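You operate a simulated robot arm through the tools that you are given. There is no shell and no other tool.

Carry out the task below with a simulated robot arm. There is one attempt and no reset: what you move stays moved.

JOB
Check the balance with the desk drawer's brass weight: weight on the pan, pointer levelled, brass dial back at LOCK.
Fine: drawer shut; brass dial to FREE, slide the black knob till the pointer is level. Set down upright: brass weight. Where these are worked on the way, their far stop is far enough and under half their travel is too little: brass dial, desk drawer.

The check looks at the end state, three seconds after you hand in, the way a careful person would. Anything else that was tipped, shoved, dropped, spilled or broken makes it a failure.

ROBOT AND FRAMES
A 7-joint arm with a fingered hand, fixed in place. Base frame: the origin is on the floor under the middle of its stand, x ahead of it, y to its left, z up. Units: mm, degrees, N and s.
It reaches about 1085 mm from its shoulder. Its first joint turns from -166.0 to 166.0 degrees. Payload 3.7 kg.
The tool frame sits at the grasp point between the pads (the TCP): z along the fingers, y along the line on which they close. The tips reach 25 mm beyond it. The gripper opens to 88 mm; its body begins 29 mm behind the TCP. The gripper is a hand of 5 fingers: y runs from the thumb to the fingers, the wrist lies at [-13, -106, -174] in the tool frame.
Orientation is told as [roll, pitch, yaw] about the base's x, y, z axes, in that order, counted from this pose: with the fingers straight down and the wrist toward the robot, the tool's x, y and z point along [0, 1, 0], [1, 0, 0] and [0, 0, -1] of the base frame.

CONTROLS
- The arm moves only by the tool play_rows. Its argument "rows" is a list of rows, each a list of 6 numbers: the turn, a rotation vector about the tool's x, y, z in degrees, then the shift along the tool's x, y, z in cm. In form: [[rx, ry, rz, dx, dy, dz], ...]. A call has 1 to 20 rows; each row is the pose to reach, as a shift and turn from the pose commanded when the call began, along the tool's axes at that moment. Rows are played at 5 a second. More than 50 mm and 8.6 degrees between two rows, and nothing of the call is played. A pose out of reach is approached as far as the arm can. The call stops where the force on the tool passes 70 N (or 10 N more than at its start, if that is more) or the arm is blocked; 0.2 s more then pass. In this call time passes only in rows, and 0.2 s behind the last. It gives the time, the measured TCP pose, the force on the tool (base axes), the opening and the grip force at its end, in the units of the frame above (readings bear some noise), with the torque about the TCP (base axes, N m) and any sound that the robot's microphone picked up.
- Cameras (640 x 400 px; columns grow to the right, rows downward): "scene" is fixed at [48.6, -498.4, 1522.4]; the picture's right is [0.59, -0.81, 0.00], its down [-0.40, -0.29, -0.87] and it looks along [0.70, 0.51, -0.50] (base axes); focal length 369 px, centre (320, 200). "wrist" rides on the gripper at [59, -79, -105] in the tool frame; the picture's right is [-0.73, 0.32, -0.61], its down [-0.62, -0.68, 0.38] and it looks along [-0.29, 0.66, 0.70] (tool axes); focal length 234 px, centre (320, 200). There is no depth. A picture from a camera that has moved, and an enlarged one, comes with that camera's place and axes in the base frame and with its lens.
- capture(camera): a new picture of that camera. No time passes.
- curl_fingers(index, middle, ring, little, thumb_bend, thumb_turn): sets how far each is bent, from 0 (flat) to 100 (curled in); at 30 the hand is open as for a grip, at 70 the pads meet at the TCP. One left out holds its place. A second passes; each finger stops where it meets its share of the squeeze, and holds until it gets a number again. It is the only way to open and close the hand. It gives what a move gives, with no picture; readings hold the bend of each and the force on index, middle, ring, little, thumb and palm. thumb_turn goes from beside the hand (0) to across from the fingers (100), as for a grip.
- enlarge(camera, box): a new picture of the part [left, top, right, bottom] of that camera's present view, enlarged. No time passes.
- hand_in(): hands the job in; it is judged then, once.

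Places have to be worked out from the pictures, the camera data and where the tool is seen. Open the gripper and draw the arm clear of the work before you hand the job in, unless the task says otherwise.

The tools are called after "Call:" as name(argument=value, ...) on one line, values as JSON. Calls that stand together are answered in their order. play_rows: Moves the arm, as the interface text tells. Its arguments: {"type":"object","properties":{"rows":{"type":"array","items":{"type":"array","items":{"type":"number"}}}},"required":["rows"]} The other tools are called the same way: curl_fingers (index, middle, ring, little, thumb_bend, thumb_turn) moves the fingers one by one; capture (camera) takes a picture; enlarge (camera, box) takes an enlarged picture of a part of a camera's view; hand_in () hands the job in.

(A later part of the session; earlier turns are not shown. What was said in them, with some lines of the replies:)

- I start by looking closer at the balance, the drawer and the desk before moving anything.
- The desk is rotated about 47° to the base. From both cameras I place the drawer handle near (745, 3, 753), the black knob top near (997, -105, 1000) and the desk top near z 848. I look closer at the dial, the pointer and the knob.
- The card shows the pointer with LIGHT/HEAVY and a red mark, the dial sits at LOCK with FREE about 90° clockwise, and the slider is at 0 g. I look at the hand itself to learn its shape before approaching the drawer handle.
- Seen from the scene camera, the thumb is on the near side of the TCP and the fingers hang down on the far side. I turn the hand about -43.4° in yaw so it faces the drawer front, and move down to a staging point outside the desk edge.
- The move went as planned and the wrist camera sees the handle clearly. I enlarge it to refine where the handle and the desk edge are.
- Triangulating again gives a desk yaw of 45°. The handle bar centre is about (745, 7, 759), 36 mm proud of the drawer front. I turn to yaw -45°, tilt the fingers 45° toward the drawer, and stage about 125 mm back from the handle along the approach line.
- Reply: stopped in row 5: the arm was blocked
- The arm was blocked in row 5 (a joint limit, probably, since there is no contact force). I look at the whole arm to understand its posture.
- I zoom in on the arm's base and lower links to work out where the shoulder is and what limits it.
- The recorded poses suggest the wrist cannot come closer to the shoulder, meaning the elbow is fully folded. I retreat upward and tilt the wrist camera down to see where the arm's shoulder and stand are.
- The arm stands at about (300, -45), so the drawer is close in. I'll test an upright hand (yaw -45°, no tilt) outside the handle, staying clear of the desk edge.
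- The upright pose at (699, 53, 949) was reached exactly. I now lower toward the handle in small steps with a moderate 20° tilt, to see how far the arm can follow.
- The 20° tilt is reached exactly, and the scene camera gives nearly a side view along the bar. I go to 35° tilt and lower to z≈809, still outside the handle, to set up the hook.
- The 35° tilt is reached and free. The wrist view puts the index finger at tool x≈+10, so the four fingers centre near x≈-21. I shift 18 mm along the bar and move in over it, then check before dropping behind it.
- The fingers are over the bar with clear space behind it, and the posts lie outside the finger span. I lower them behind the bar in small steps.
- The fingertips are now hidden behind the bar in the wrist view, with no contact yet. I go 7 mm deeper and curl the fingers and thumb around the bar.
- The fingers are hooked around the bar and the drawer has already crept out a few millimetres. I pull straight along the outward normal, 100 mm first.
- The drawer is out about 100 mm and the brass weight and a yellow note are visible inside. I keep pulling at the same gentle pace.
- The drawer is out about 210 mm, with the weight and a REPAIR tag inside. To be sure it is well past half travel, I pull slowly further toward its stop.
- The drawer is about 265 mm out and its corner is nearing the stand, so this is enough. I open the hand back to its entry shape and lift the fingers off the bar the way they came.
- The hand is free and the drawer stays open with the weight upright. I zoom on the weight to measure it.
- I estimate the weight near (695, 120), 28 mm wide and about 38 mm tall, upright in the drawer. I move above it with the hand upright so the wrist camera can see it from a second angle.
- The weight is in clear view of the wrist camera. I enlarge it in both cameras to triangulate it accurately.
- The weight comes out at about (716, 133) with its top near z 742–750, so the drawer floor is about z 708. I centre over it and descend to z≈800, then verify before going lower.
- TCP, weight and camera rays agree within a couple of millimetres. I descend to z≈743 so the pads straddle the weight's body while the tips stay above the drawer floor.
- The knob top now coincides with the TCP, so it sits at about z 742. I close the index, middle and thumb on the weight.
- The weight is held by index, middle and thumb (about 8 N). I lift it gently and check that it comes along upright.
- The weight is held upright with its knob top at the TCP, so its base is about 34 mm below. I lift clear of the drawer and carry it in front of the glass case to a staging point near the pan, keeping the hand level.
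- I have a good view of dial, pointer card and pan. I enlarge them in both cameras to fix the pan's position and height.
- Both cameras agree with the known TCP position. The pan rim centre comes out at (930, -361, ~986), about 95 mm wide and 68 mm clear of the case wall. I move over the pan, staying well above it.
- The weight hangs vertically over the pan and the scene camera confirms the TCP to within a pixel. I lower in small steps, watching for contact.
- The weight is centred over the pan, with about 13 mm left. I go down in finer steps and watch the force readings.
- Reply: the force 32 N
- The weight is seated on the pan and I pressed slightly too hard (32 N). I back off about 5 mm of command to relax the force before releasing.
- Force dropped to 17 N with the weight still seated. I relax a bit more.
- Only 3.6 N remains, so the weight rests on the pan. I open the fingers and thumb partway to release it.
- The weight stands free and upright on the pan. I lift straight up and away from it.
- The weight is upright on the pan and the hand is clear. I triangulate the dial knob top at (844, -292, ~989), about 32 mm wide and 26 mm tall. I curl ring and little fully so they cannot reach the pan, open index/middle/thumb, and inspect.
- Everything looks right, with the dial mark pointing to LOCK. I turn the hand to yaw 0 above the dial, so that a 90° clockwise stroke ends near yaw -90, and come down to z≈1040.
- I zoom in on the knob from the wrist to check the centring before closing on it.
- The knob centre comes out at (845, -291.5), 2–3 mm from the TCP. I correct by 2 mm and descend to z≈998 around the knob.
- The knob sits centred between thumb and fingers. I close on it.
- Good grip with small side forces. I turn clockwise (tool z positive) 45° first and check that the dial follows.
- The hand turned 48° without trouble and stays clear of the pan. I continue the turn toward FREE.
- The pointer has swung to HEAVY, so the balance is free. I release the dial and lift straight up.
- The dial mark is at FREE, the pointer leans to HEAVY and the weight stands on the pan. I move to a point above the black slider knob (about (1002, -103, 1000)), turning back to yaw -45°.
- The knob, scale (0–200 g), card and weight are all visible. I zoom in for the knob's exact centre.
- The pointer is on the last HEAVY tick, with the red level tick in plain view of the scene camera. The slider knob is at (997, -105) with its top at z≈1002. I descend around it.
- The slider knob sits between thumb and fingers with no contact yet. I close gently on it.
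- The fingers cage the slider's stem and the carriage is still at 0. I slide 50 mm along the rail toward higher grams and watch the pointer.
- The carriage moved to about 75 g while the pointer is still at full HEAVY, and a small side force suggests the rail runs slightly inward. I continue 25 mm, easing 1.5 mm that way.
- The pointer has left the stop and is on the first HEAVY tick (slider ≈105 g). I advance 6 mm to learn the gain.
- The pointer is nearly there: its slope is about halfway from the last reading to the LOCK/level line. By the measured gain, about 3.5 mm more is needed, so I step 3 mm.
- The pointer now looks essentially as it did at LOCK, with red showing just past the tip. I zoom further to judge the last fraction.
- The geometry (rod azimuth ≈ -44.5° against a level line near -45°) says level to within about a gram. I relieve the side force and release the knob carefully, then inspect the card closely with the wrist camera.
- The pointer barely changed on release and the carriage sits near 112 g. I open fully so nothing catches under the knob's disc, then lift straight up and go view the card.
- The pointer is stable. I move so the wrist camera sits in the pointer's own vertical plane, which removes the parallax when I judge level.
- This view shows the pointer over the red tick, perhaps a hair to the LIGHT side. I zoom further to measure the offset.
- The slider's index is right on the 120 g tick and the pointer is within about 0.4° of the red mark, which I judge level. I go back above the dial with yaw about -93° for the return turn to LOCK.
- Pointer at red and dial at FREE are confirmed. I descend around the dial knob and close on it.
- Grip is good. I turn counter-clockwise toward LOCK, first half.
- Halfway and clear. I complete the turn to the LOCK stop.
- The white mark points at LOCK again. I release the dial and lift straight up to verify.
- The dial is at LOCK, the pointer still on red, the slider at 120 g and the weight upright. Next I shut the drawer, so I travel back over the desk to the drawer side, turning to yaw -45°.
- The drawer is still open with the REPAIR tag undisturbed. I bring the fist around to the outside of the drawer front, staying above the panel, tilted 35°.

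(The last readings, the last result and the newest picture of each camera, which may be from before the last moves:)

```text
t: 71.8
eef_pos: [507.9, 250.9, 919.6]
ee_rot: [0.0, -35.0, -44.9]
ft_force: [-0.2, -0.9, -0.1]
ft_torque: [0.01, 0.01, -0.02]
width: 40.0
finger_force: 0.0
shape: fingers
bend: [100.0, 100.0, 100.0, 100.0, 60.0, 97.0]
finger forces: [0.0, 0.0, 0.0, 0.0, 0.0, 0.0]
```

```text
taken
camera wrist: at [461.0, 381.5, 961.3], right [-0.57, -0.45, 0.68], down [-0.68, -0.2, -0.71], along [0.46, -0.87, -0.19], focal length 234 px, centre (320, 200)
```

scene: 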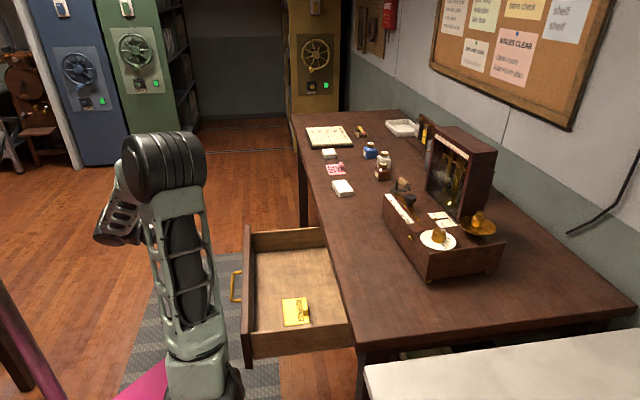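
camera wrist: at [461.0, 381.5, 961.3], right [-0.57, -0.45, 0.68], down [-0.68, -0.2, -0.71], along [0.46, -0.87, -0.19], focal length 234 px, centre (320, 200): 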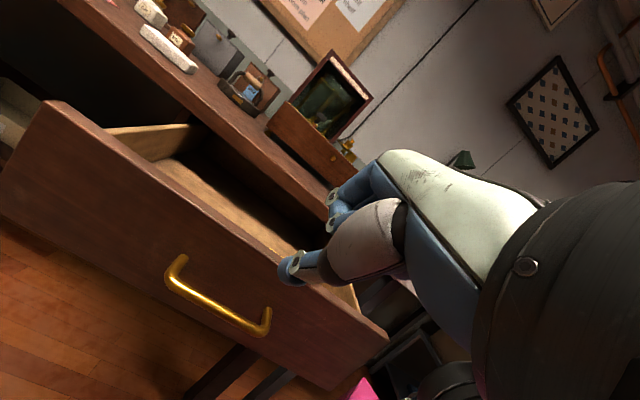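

The bar is now at n≈-266 (drawer open about 256 mm) and the fist is 84 mm outside it. I lower to handle height in front of the bar.

Call:
play_rows(rows=[[0, 0, 0, 0, -2.15, 3.07], [0, 0, 0, 0, -4.3, 6.15], [0, 0, 0, 0, -6.46, 9.2], [0, 0, 0, 0, -8.0, 11.4]])

Call:
capture(camera="wrist")

Call:
enlarge(camera="scene", box=[180, 200, 360, 370])

```text
t: 72.8
eef_pos: [507.8, 252.8, 780.1]
ee_rot: [0.0, -35.0, -44.7]
ft_force: [-0.3, -0.7, -0.4]
ft_torque: [0.01, 0.02, 0.0]
width: 40.2
finger_force: 0.1
shape: fingers
bend: [100.0, 100.0, 100.0, 100.0, 60.0, 97.0]
finger forces: [0.0, 0.1, 0.1, 0.1, 0.1, 0.0]
```

```text
taken
camera wrist: at [460.2, 382.6, 821.9], right [-0.57, -0.46, 0.68], down [-0.68, -0.2, -0.7], along [0.46, -0.87, -0.19], focal length 234 px, centre (320, 200)
```

wrist: 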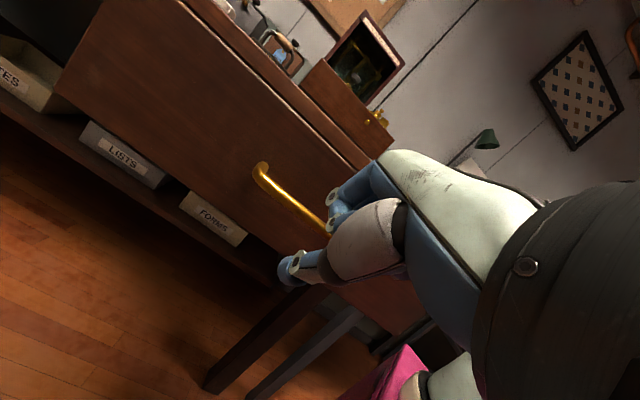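

```text
2.35 times, centred on (270, 285) of scene
camera zoom: at [48.6, -498.4, 1522.4], right [0.59, -0.81, 0.0], down [-0.4, -0.29, -0.87], along [0.7, 0.51, -0.5], focal length 868 px, centre (438, 0)
```

zoom: 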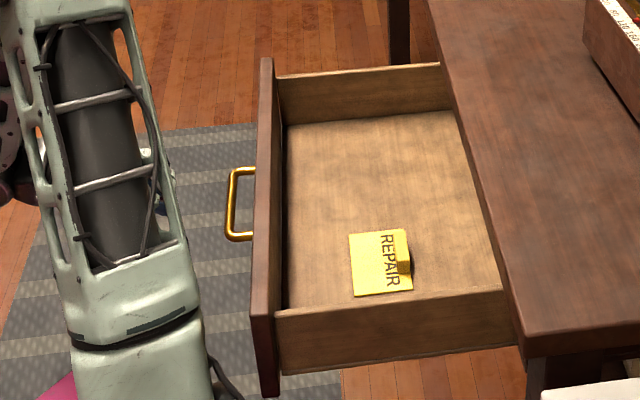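

The fist leads the thumb, and the panel top is at about z 816. I lower another 32 mm so the fist meets the bar squarely, then ease forward until contact.

Call:
play_rows(rows=[[0, 0, 0, 0, -0.92, 1.31], [0, 0, 0, 0, -1.84, 2.62], [0, 0, 0, 0, 0.2, 4.05], [0, 0, 0, 0, 1.44, 4.92]])

Call:
enlarge(camera="wrist", box=[200, 120, 400, 300])

Call:
enlarge(camera="scene", box=[180, 200, 360, 370])

```text
t: 73.8
eef_pos: [536.1, 224.7, 749.7]
ee_rot: [0.0, -35.0, -44.8]
ft_force: [-0.1, -0.5, 0.2]
ft_torque: [0.03, 0.0, -0.01]
width: 40.3
finger_force: 0.0
shape: fingers
bend: [100.0, 100.0, 100.0, 100.0, 60.0, 97.0]
finger forces: [0.0, 0.0, 0.0, 0.0, 0.0, 0.0]
```

```text
2.22 times, centred on (300, 210) of wrist
camera zoom: at [488.8, 355.2, 790.0], right [-0.57, -0.46, 0.68], down [-0.68, -0.2, -0.7], along [0.46, -0.87, -0.19], focal length 520 px, centre (364, 178)
```

zoom: 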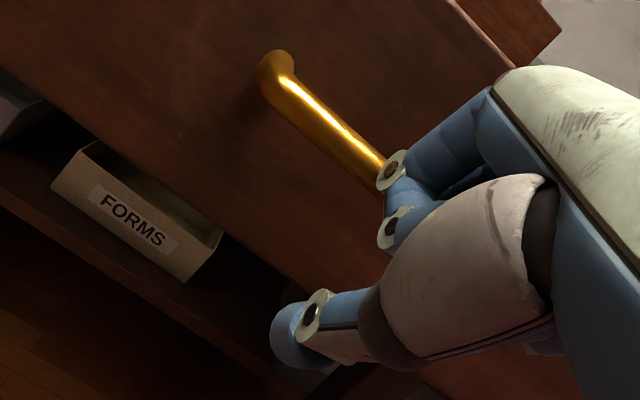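

```text
2.35 times, centred on (270, 285) of scene
camera zoom: at [48.6, -498.4, 1522.4], right [0.59, -0.81, 0.0], down [-0.4, -0.29, -0.87], along [0.7, 0.51, -0.5], focal length 868 px, centre (438, 0)
```

zoom: 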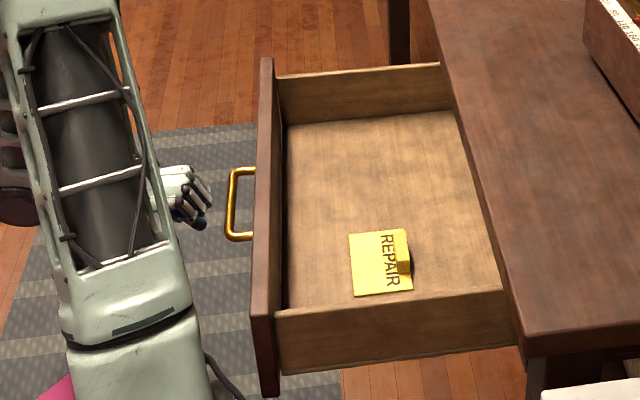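

The fist is aligned with the bar, about 20 mm short of it. I push inward slowly along the drawer's axis.

Call:
play_rows(rows=[[0, 0, 0, 0, 0.49, 0.34], [0, 0, 0, 0, 0.98, 0.69], [0, 0, 0, 0, 1.47, 1.03], [0, 0, 0, 0, 1.97, 1.38], [0, 0, 0, 0, 2.46, 1.72], [0, 0, 0, 0, 3.28, 2.3], [0, 0, 0, 0, 4.1, 2.87], [0, 0, 0, 0, 4.91, 3.44], [0, 0, 0, 0, 5.73, 4.02], [0, 0, 0, 0, 6.55, 4.59], [0, 0, 0, 0, 7.37, 5.17], [0, 0, 0, 0, 8.19, 5.74], [0, 0, 0, 0, 9.01, 6.31], [0, 0, 0, 0, 9.83, 6.89]])

Call:
capture(camera="scene")

Call:
enlarge(camera="scene", box=[220, 200, 380, 350])

```text
t: 76.8
eef_pos: [620.0, 138.9, 747.8]
ee_rot: [-0.1, -35.0, -44.9]
ft_force: [-0.4, 0.2, -0.3]
ft_torque: [0.0, 0.02, 0.03]
width: 40.1
finger_force: 0.0
shape: fingers
bend: [100.0, 100.0, 100.0, 100.0, 60.0, 97.0]
finger forces: [0.1, 0.0, 0.0, 0.0, 0.1, 0.0]
```

```text
taken
```

scene: 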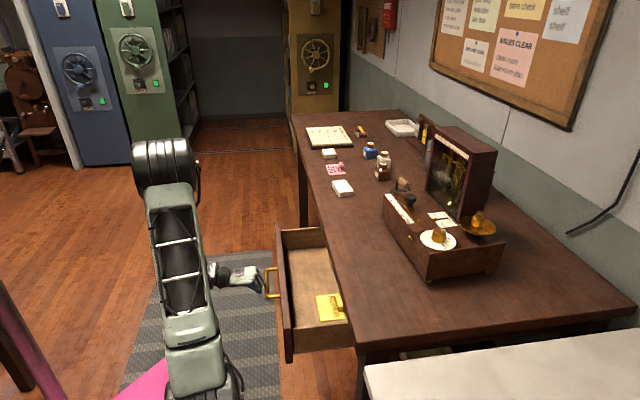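

```text
2.67 times, centred on (300, 275) of scene
camera zoom: at [48.6, -498.4, 1522.4], right [0.59, -0.81, 0.0], down [-0.4, -0.29, -0.87], along [0.7, 0.51, -0.5], focal length 983 px, centre (373, 0)
```

zoom: 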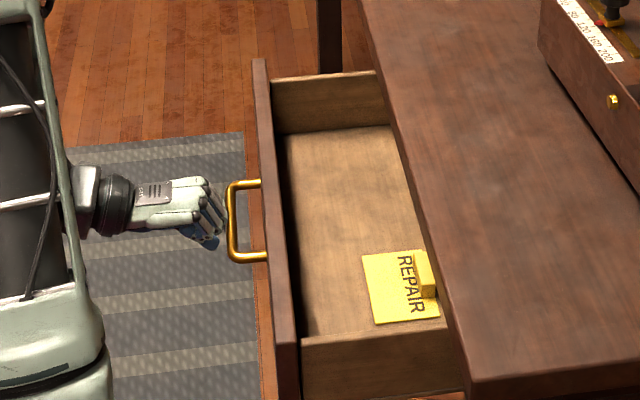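

The drawer is closing smoothly and the tag stays put. I continue pushing.

Call:
play_rows(rows=[[0, 0, 0, 0, 0.82, 0.57], [0, 0, 0, 0, 1.64, 1.15], [0, 0, 0, 0, 2.46, 1.72], [0, 0, 0, 0, 3.28, 2.3], [0, 0, 0, 0, 4.1, 2.87], [0, 0, 0, 0, 4.91, 3.44], [0, 0, 0, 0, 5.73, 4.02], [0, 0, 0, 0, 6.55, 4.59], [0, 0, 0, 0, 7.37, 5.17], [0, 0, 0, 0, 8.19, 5.74], [0, 0, 0, 0, 9.01, 6.31]])

Call:
enlarge(camera="scene", box=[240, 200, 380, 340])

```text
t: 79.2
eef_pos: [699.3, 61.5, 749.7]
ee_rot: [-0.1, -35.0, -44.9]
ft_force: [-0.7, -0.3, -0.1]
ft_torque: [0.01, -0.01, 0.02]
width: 40.2
finger_force: 0.0
shape: fingers
bend: [100.0, 100.0, 100.0, 100.0, 60.0, 97.0]
finger forces: [0.0, 0.1, 0.0, 0.0, 0.1, 0.0]
```

```text
2.86 times, centred on (310, 270) of scene
camera zoom: at [48.6, -498.4, 1522.4], right [0.59, -0.81, 0.0], down [-0.4, -0.29, -0.87], along [0.7, 0.51, -0.5], focal length 1053 px, centre (349, 0)
```

zoom: 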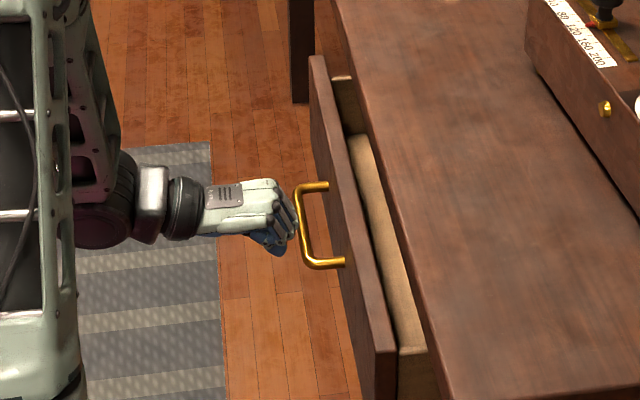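

About 38 mm remain. I continue more slowly.

Call:
play_rows(rows=[[0, 0, 0, 0, 0.49, 0.34], [0, 0, 0, 0, 0.98, 0.69], [0, 0, 0, 0, 1.47, 1.03], [0, 0, 0, 0, 1.97, 1.38], [0, 0, 0, 0, 2.38, 1.66], [0, 0, 0, 0, 2.7, 1.89]])

Call:
enlarge(camera="scene", box=[260, 210, 360, 310])

```text
t: 80.6
eef_pos: [722.3, 38.9, 750.1]
ee_rot: [-0.1, -35.0, -44.8]
ft_force: [-0.5, -0.2, 0.9]
ft_torque: [-0.02, 0.0, -0.01]
width: 40.3
finger_force: 0.7
shape: fingers
bend: [100.0, 100.0, 100.0, 100.0, 60.0, 97.0]
finger forces: [0.0, 0.6, 0.1, 0.1, 0.0, 0.1]
```

```text
4.00 times, centred on (310, 260) of scene
camera zoom: at [48.6, -498.4, 1522.4], right [0.59, -0.81, 0.0], down [-0.4, -0.29, -0.87], along [0.7, 0.51, -0.5], focal length 1475 px, centre (360, -40)
```

zoom: 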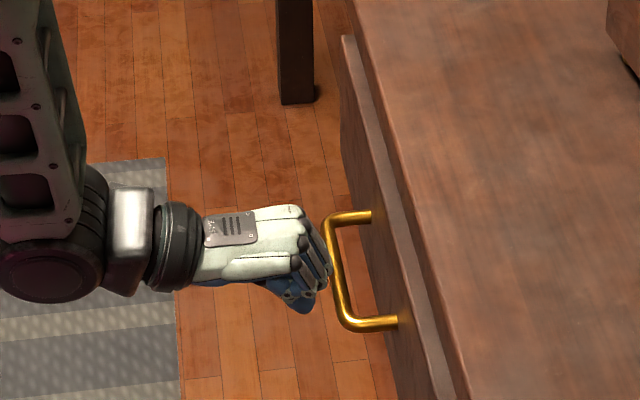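

The panel still stands out by roughly 10–15 mm. I continue in 3 mm steps until it meets its stop.

Call:
play_rows(rows=[[0, 0, 0, 0, 0.25, 0.17], [0, 0, 0, 0, 0.49, 0.34], [0, 0, 0, 0, 0.74, 0.52], [0, 0, 0, 0, 0.98, 0.69]])

Call:
enlarge(camera="scene", box=[260, 210, 360, 310])

```text
t: 81.6
eef_pos: [730.9, 30.4, 750.7]
ee_rot: [-0.1, -34.9, -44.9]
ft_force: [0.2, 0.2, -0.4]
ft_torque: [0.01, 0.0, 0.0]
width: 40.0
finger_force: 0.1
shape: fingers
bend: [100.0, 100.0, 100.0, 100.0, 60.0, 97.0]
finger forces: [0.0, 0.0, 0.0, 0.1, 0.0, 0.0]
```

```text
4.00 times, centred on (310, 260) of scene
camera zoom: at [48.6, -498.4, 1522.4], right [0.59, -0.81, 0.0], down [-0.4, -0.29, -0.87], along [0.7, 0.51, -0.5], focal length 1475 px, centre (360, -40)
```

zoom: 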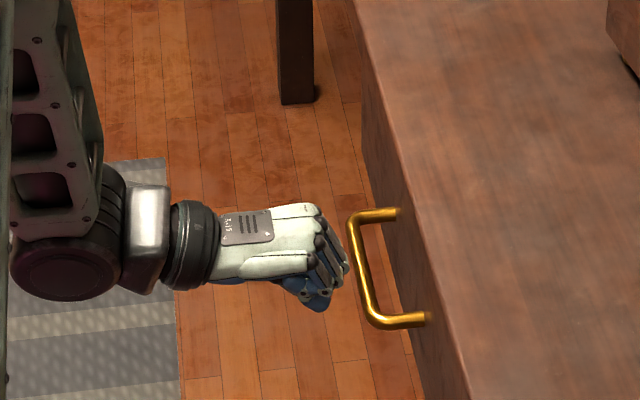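

The drawer slid fully home: the handle posts are back at their original pixels. I press a few millimetres further to confirm it is against its stop.

Call:
play_rows(rows=[[0, 0, 0, 0, 0.25, 0.17], [0, 0, 0, 0, 0.49, 0.34], [0, 0, 0, 0, 0.74, 0.52], [0, 0, 0, 0, 0.9, 0.63]])

Call:
enlarge(camera="scene", box=[280, 220, 380, 320])

```text
t: 82.6
eef_pos: [739.0, 23.5, 751.0]
ee_rot: [0.0, -35.1, -44.8]
ft_force: [-9.5, 6.7, 12.5]
ft_torque: [-0.29, -0.16, -0.13]
width: 40.2
finger_force: 8.0
shape: fingers
bend: [100.0, 100.0, 100.0, 100.0, 60.0, 97.0]
finger forces: [0.1, 16.8, 0.0, 0.1, 0.0, 0.0]
```

```text
4.00 times, centred on (330, 270) of scene
camera zoom: at [48.6, -498.4, 1522.4], right [0.59, -0.81, 0.0], down [-0.4, -0.29, -0.87], along [0.7, 0.51, -0.5], focal length 1475 px, centre (280, -80)
```

zoom: 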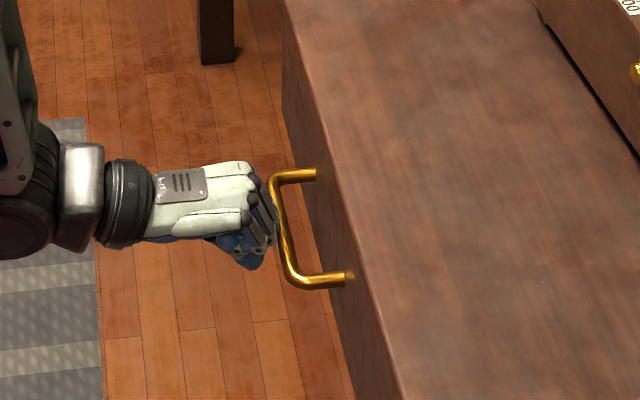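

The drawer is against its stop (12 N, posts exactly where they were at the start). I back away from the handle, rise clear, and open the hand.

Call:
play_rows(rows=[[0, 0, 0, 0, -2.05, -1.44], [0, 0, 0, 0, -4.1, -2.87], [0, 0, 0, 0, -6.55, -4.59], [0, 0, 0, 0, -5.89, -9.02], [0, 0, 0, 0, -3.31, -12.7], [0, 0, 0, 0, -0.73, -16.39], [0, 0, 0, 0, 1.86, -20.07], [0, 0, 0, 0, 4.44, -23.76]])

Call:
curl_fingers(index=30, middle=30, ring=30, little=30, thumb_bend=30)

Call:
capture(camera="scene")

Call:
enlarge(camera="scene", box=[410, 205, 490, 255])

Call:
enlarge(camera="scene", box=[433, 208, 453, 223])

```text
t: 84.4
eef_pos: [667.3, 92.7, 971.4]
ee_rot: [-0.2, -35.0, -44.7]
ft_force: [-0.5, -0.1, -0.4]
ft_torque: [0.03, -0.02, -0.01]
width: 40.1
finger_force: 0.1
shape: fingers
bend: [100.0, 100.0, 100.0, 100.0, 60.0, 97.0]
finger forces: [0.0, 0.0, 0.0, 0.0, 0.0, 0.0]
```

```text
t: 85.4
eef_pos: [667.5, 92.7, 971.4]
ee_rot: [-0.1, -35.0, -44.8]
ft_force: [-0.4, 0.0, -0.3]
ft_torque: [-0.01, 0.01, -0.01]
width: 84.3
finger_force: 0.0
shape: fingers
bend: [30.0, 30.0, 30.0, 30.0, 30.0, 97.0]
finger forces: [0.0, 0.1, 0.0, 0.0, 0.1, 0.0]
```

```text
taken
```

scene: 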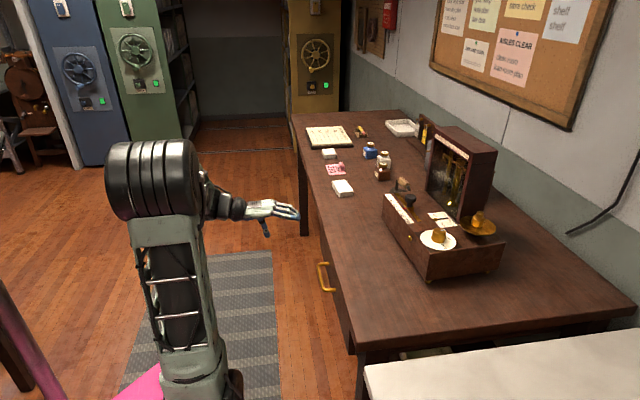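

```text
8.00 times, centred on (450, 230) of scene
camera zoom: at [48.6, -498.4, 1522.4], right [0.59, -0.81, 0.0], down [-0.4, -0.29, -0.87], along [0.7, 0.51, -0.5], focal length 2949 px, centre (-720, -40)
```

zoom: 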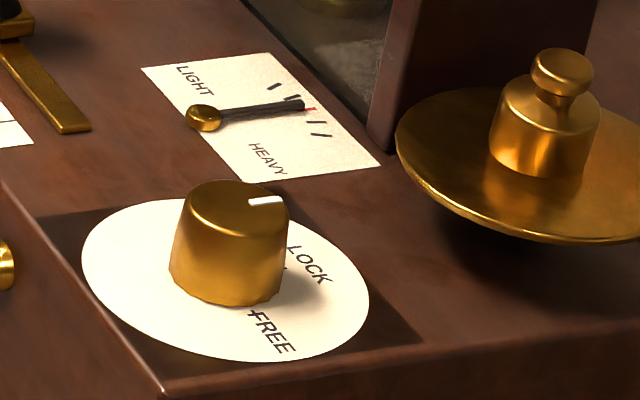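

```text
16.00 times, centred on (443, 216) of scene
camera zoom: at [48.6, -498.4, 1522.4], right [0.59, -0.81, 0.0], down [-0.4, -0.29, -0.87], along [0.7, 0.51, -0.5], focal length 5899 px, centre (-1648, -48)
```

zoom: 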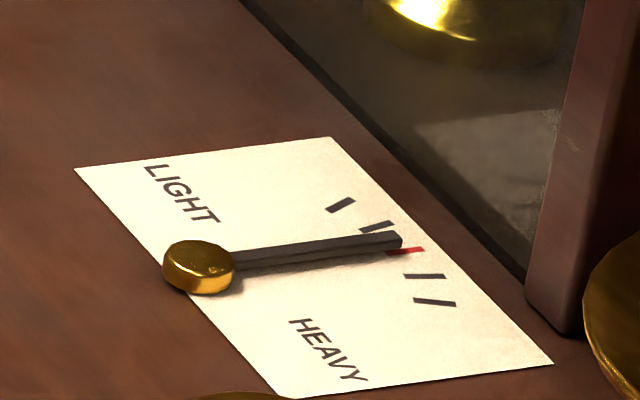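

Drawer shut, weight upright on the pan, dial at LOCK, pointer on red, and the desk items look undisturbed. I draw the arm further back and take a last check of the weight and the slider.

Call:
play_rows(rows=[[7, 0, 0, 0, -0.1, -3.3], [14, 0, 0, 0, -0.2, -6.6], [21, 0, 0, 0, -0.3, -9.9], [28, 0, 0, 0, -2.0, -11.5], [35, 0, 0, 0, -4.0, -13.0]])

Call:
enlarge(camera="scene", box=[370, 120, 530, 290])

Call:
enlarge(camera="scene", box=[280, 100, 440, 320])

```text
t: 86.6
eef_pos: [591.5, 168.3, 1053.7]
ee_rot: [0.0, 0.1, -44.8]
ft_force: [0.3, 0.1, 0.2]
ft_torque: [-0.04, 0.0, 0.01]
width: 84.8
finger_force: 0.2
shape: fingers
bend: [30.0, 30.0, 30.0, 30.0, 30.0, 97.0]
finger forces: [0.1, 0.1, 0.1, 0.0, 0.0, 0.1]
```

```text
2.35 times, centred on (450, 205) of scene
camera zoom: at [48.6, -498.4, 1522.4], right [0.59, -0.81, 0.0], down [-0.4, -0.29, -0.87], along [0.7, 0.51, -0.5], focal length 868 px, centre (14, 188)
```

zoom: 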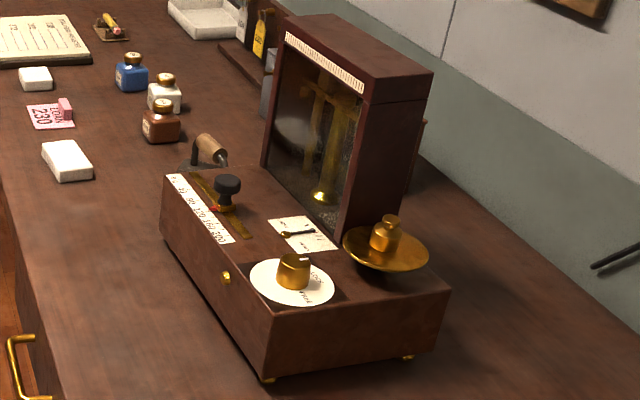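

```text
1.82 times, centred on (360, 210) of scene
camera zoom: at [48.6, -498.4, 1522.4], right [0.59, -0.81, 0.0], down [-0.4, -0.29, -0.87], along [0.7, 0.51, -0.5], focal length 670 px, centre (247, 182)
```

zoom: 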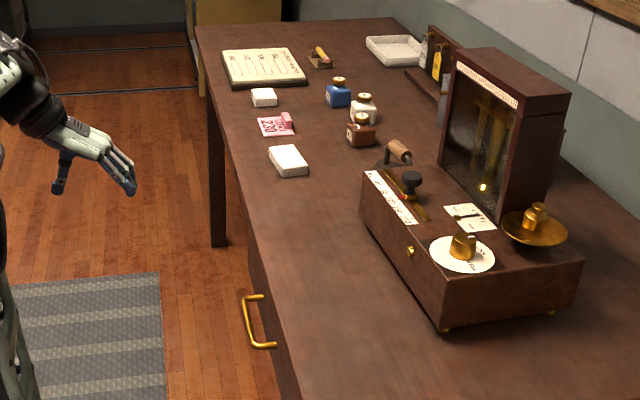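

The final pictures show the weight upright on the pan, the pointer level, the dial at LOCK, the drawer shut, the other items in place, and the arm clear with the hand open. I hand the job in.

Call:
hand_in()

```text
The job is handed in.
```

The balance check is done and handed in; the result of the judging was not returned to me.

- **Weight:** the drawer's brass weight is standing upright, centred on the pan.
- **Pointer:** with the dial at FREE I slid the black knob to about the 120 g mark. The pointer came within about 0.4° of the red level tick and was still on it after locking.
- **Dial:** it is turned back, with its white mark at LOCK.
- **Drawer:** it is shut against its stop, with the handle back where it started. It was pulled out about 256–265 mm. I stopped there because its corner was nearing the robot's stand, so the far stop was not reached.
- **Surroundings:** nothing else on the desk looked moved in the final pictures, and the REPAIR tag was undisturbed in every view I had of it before the drawer closed. The arm is clear and the hand open.

I pressed the weight onto the pan harder than intended, about 32 N, before backing off. The weight and pan looked normal afterwards.
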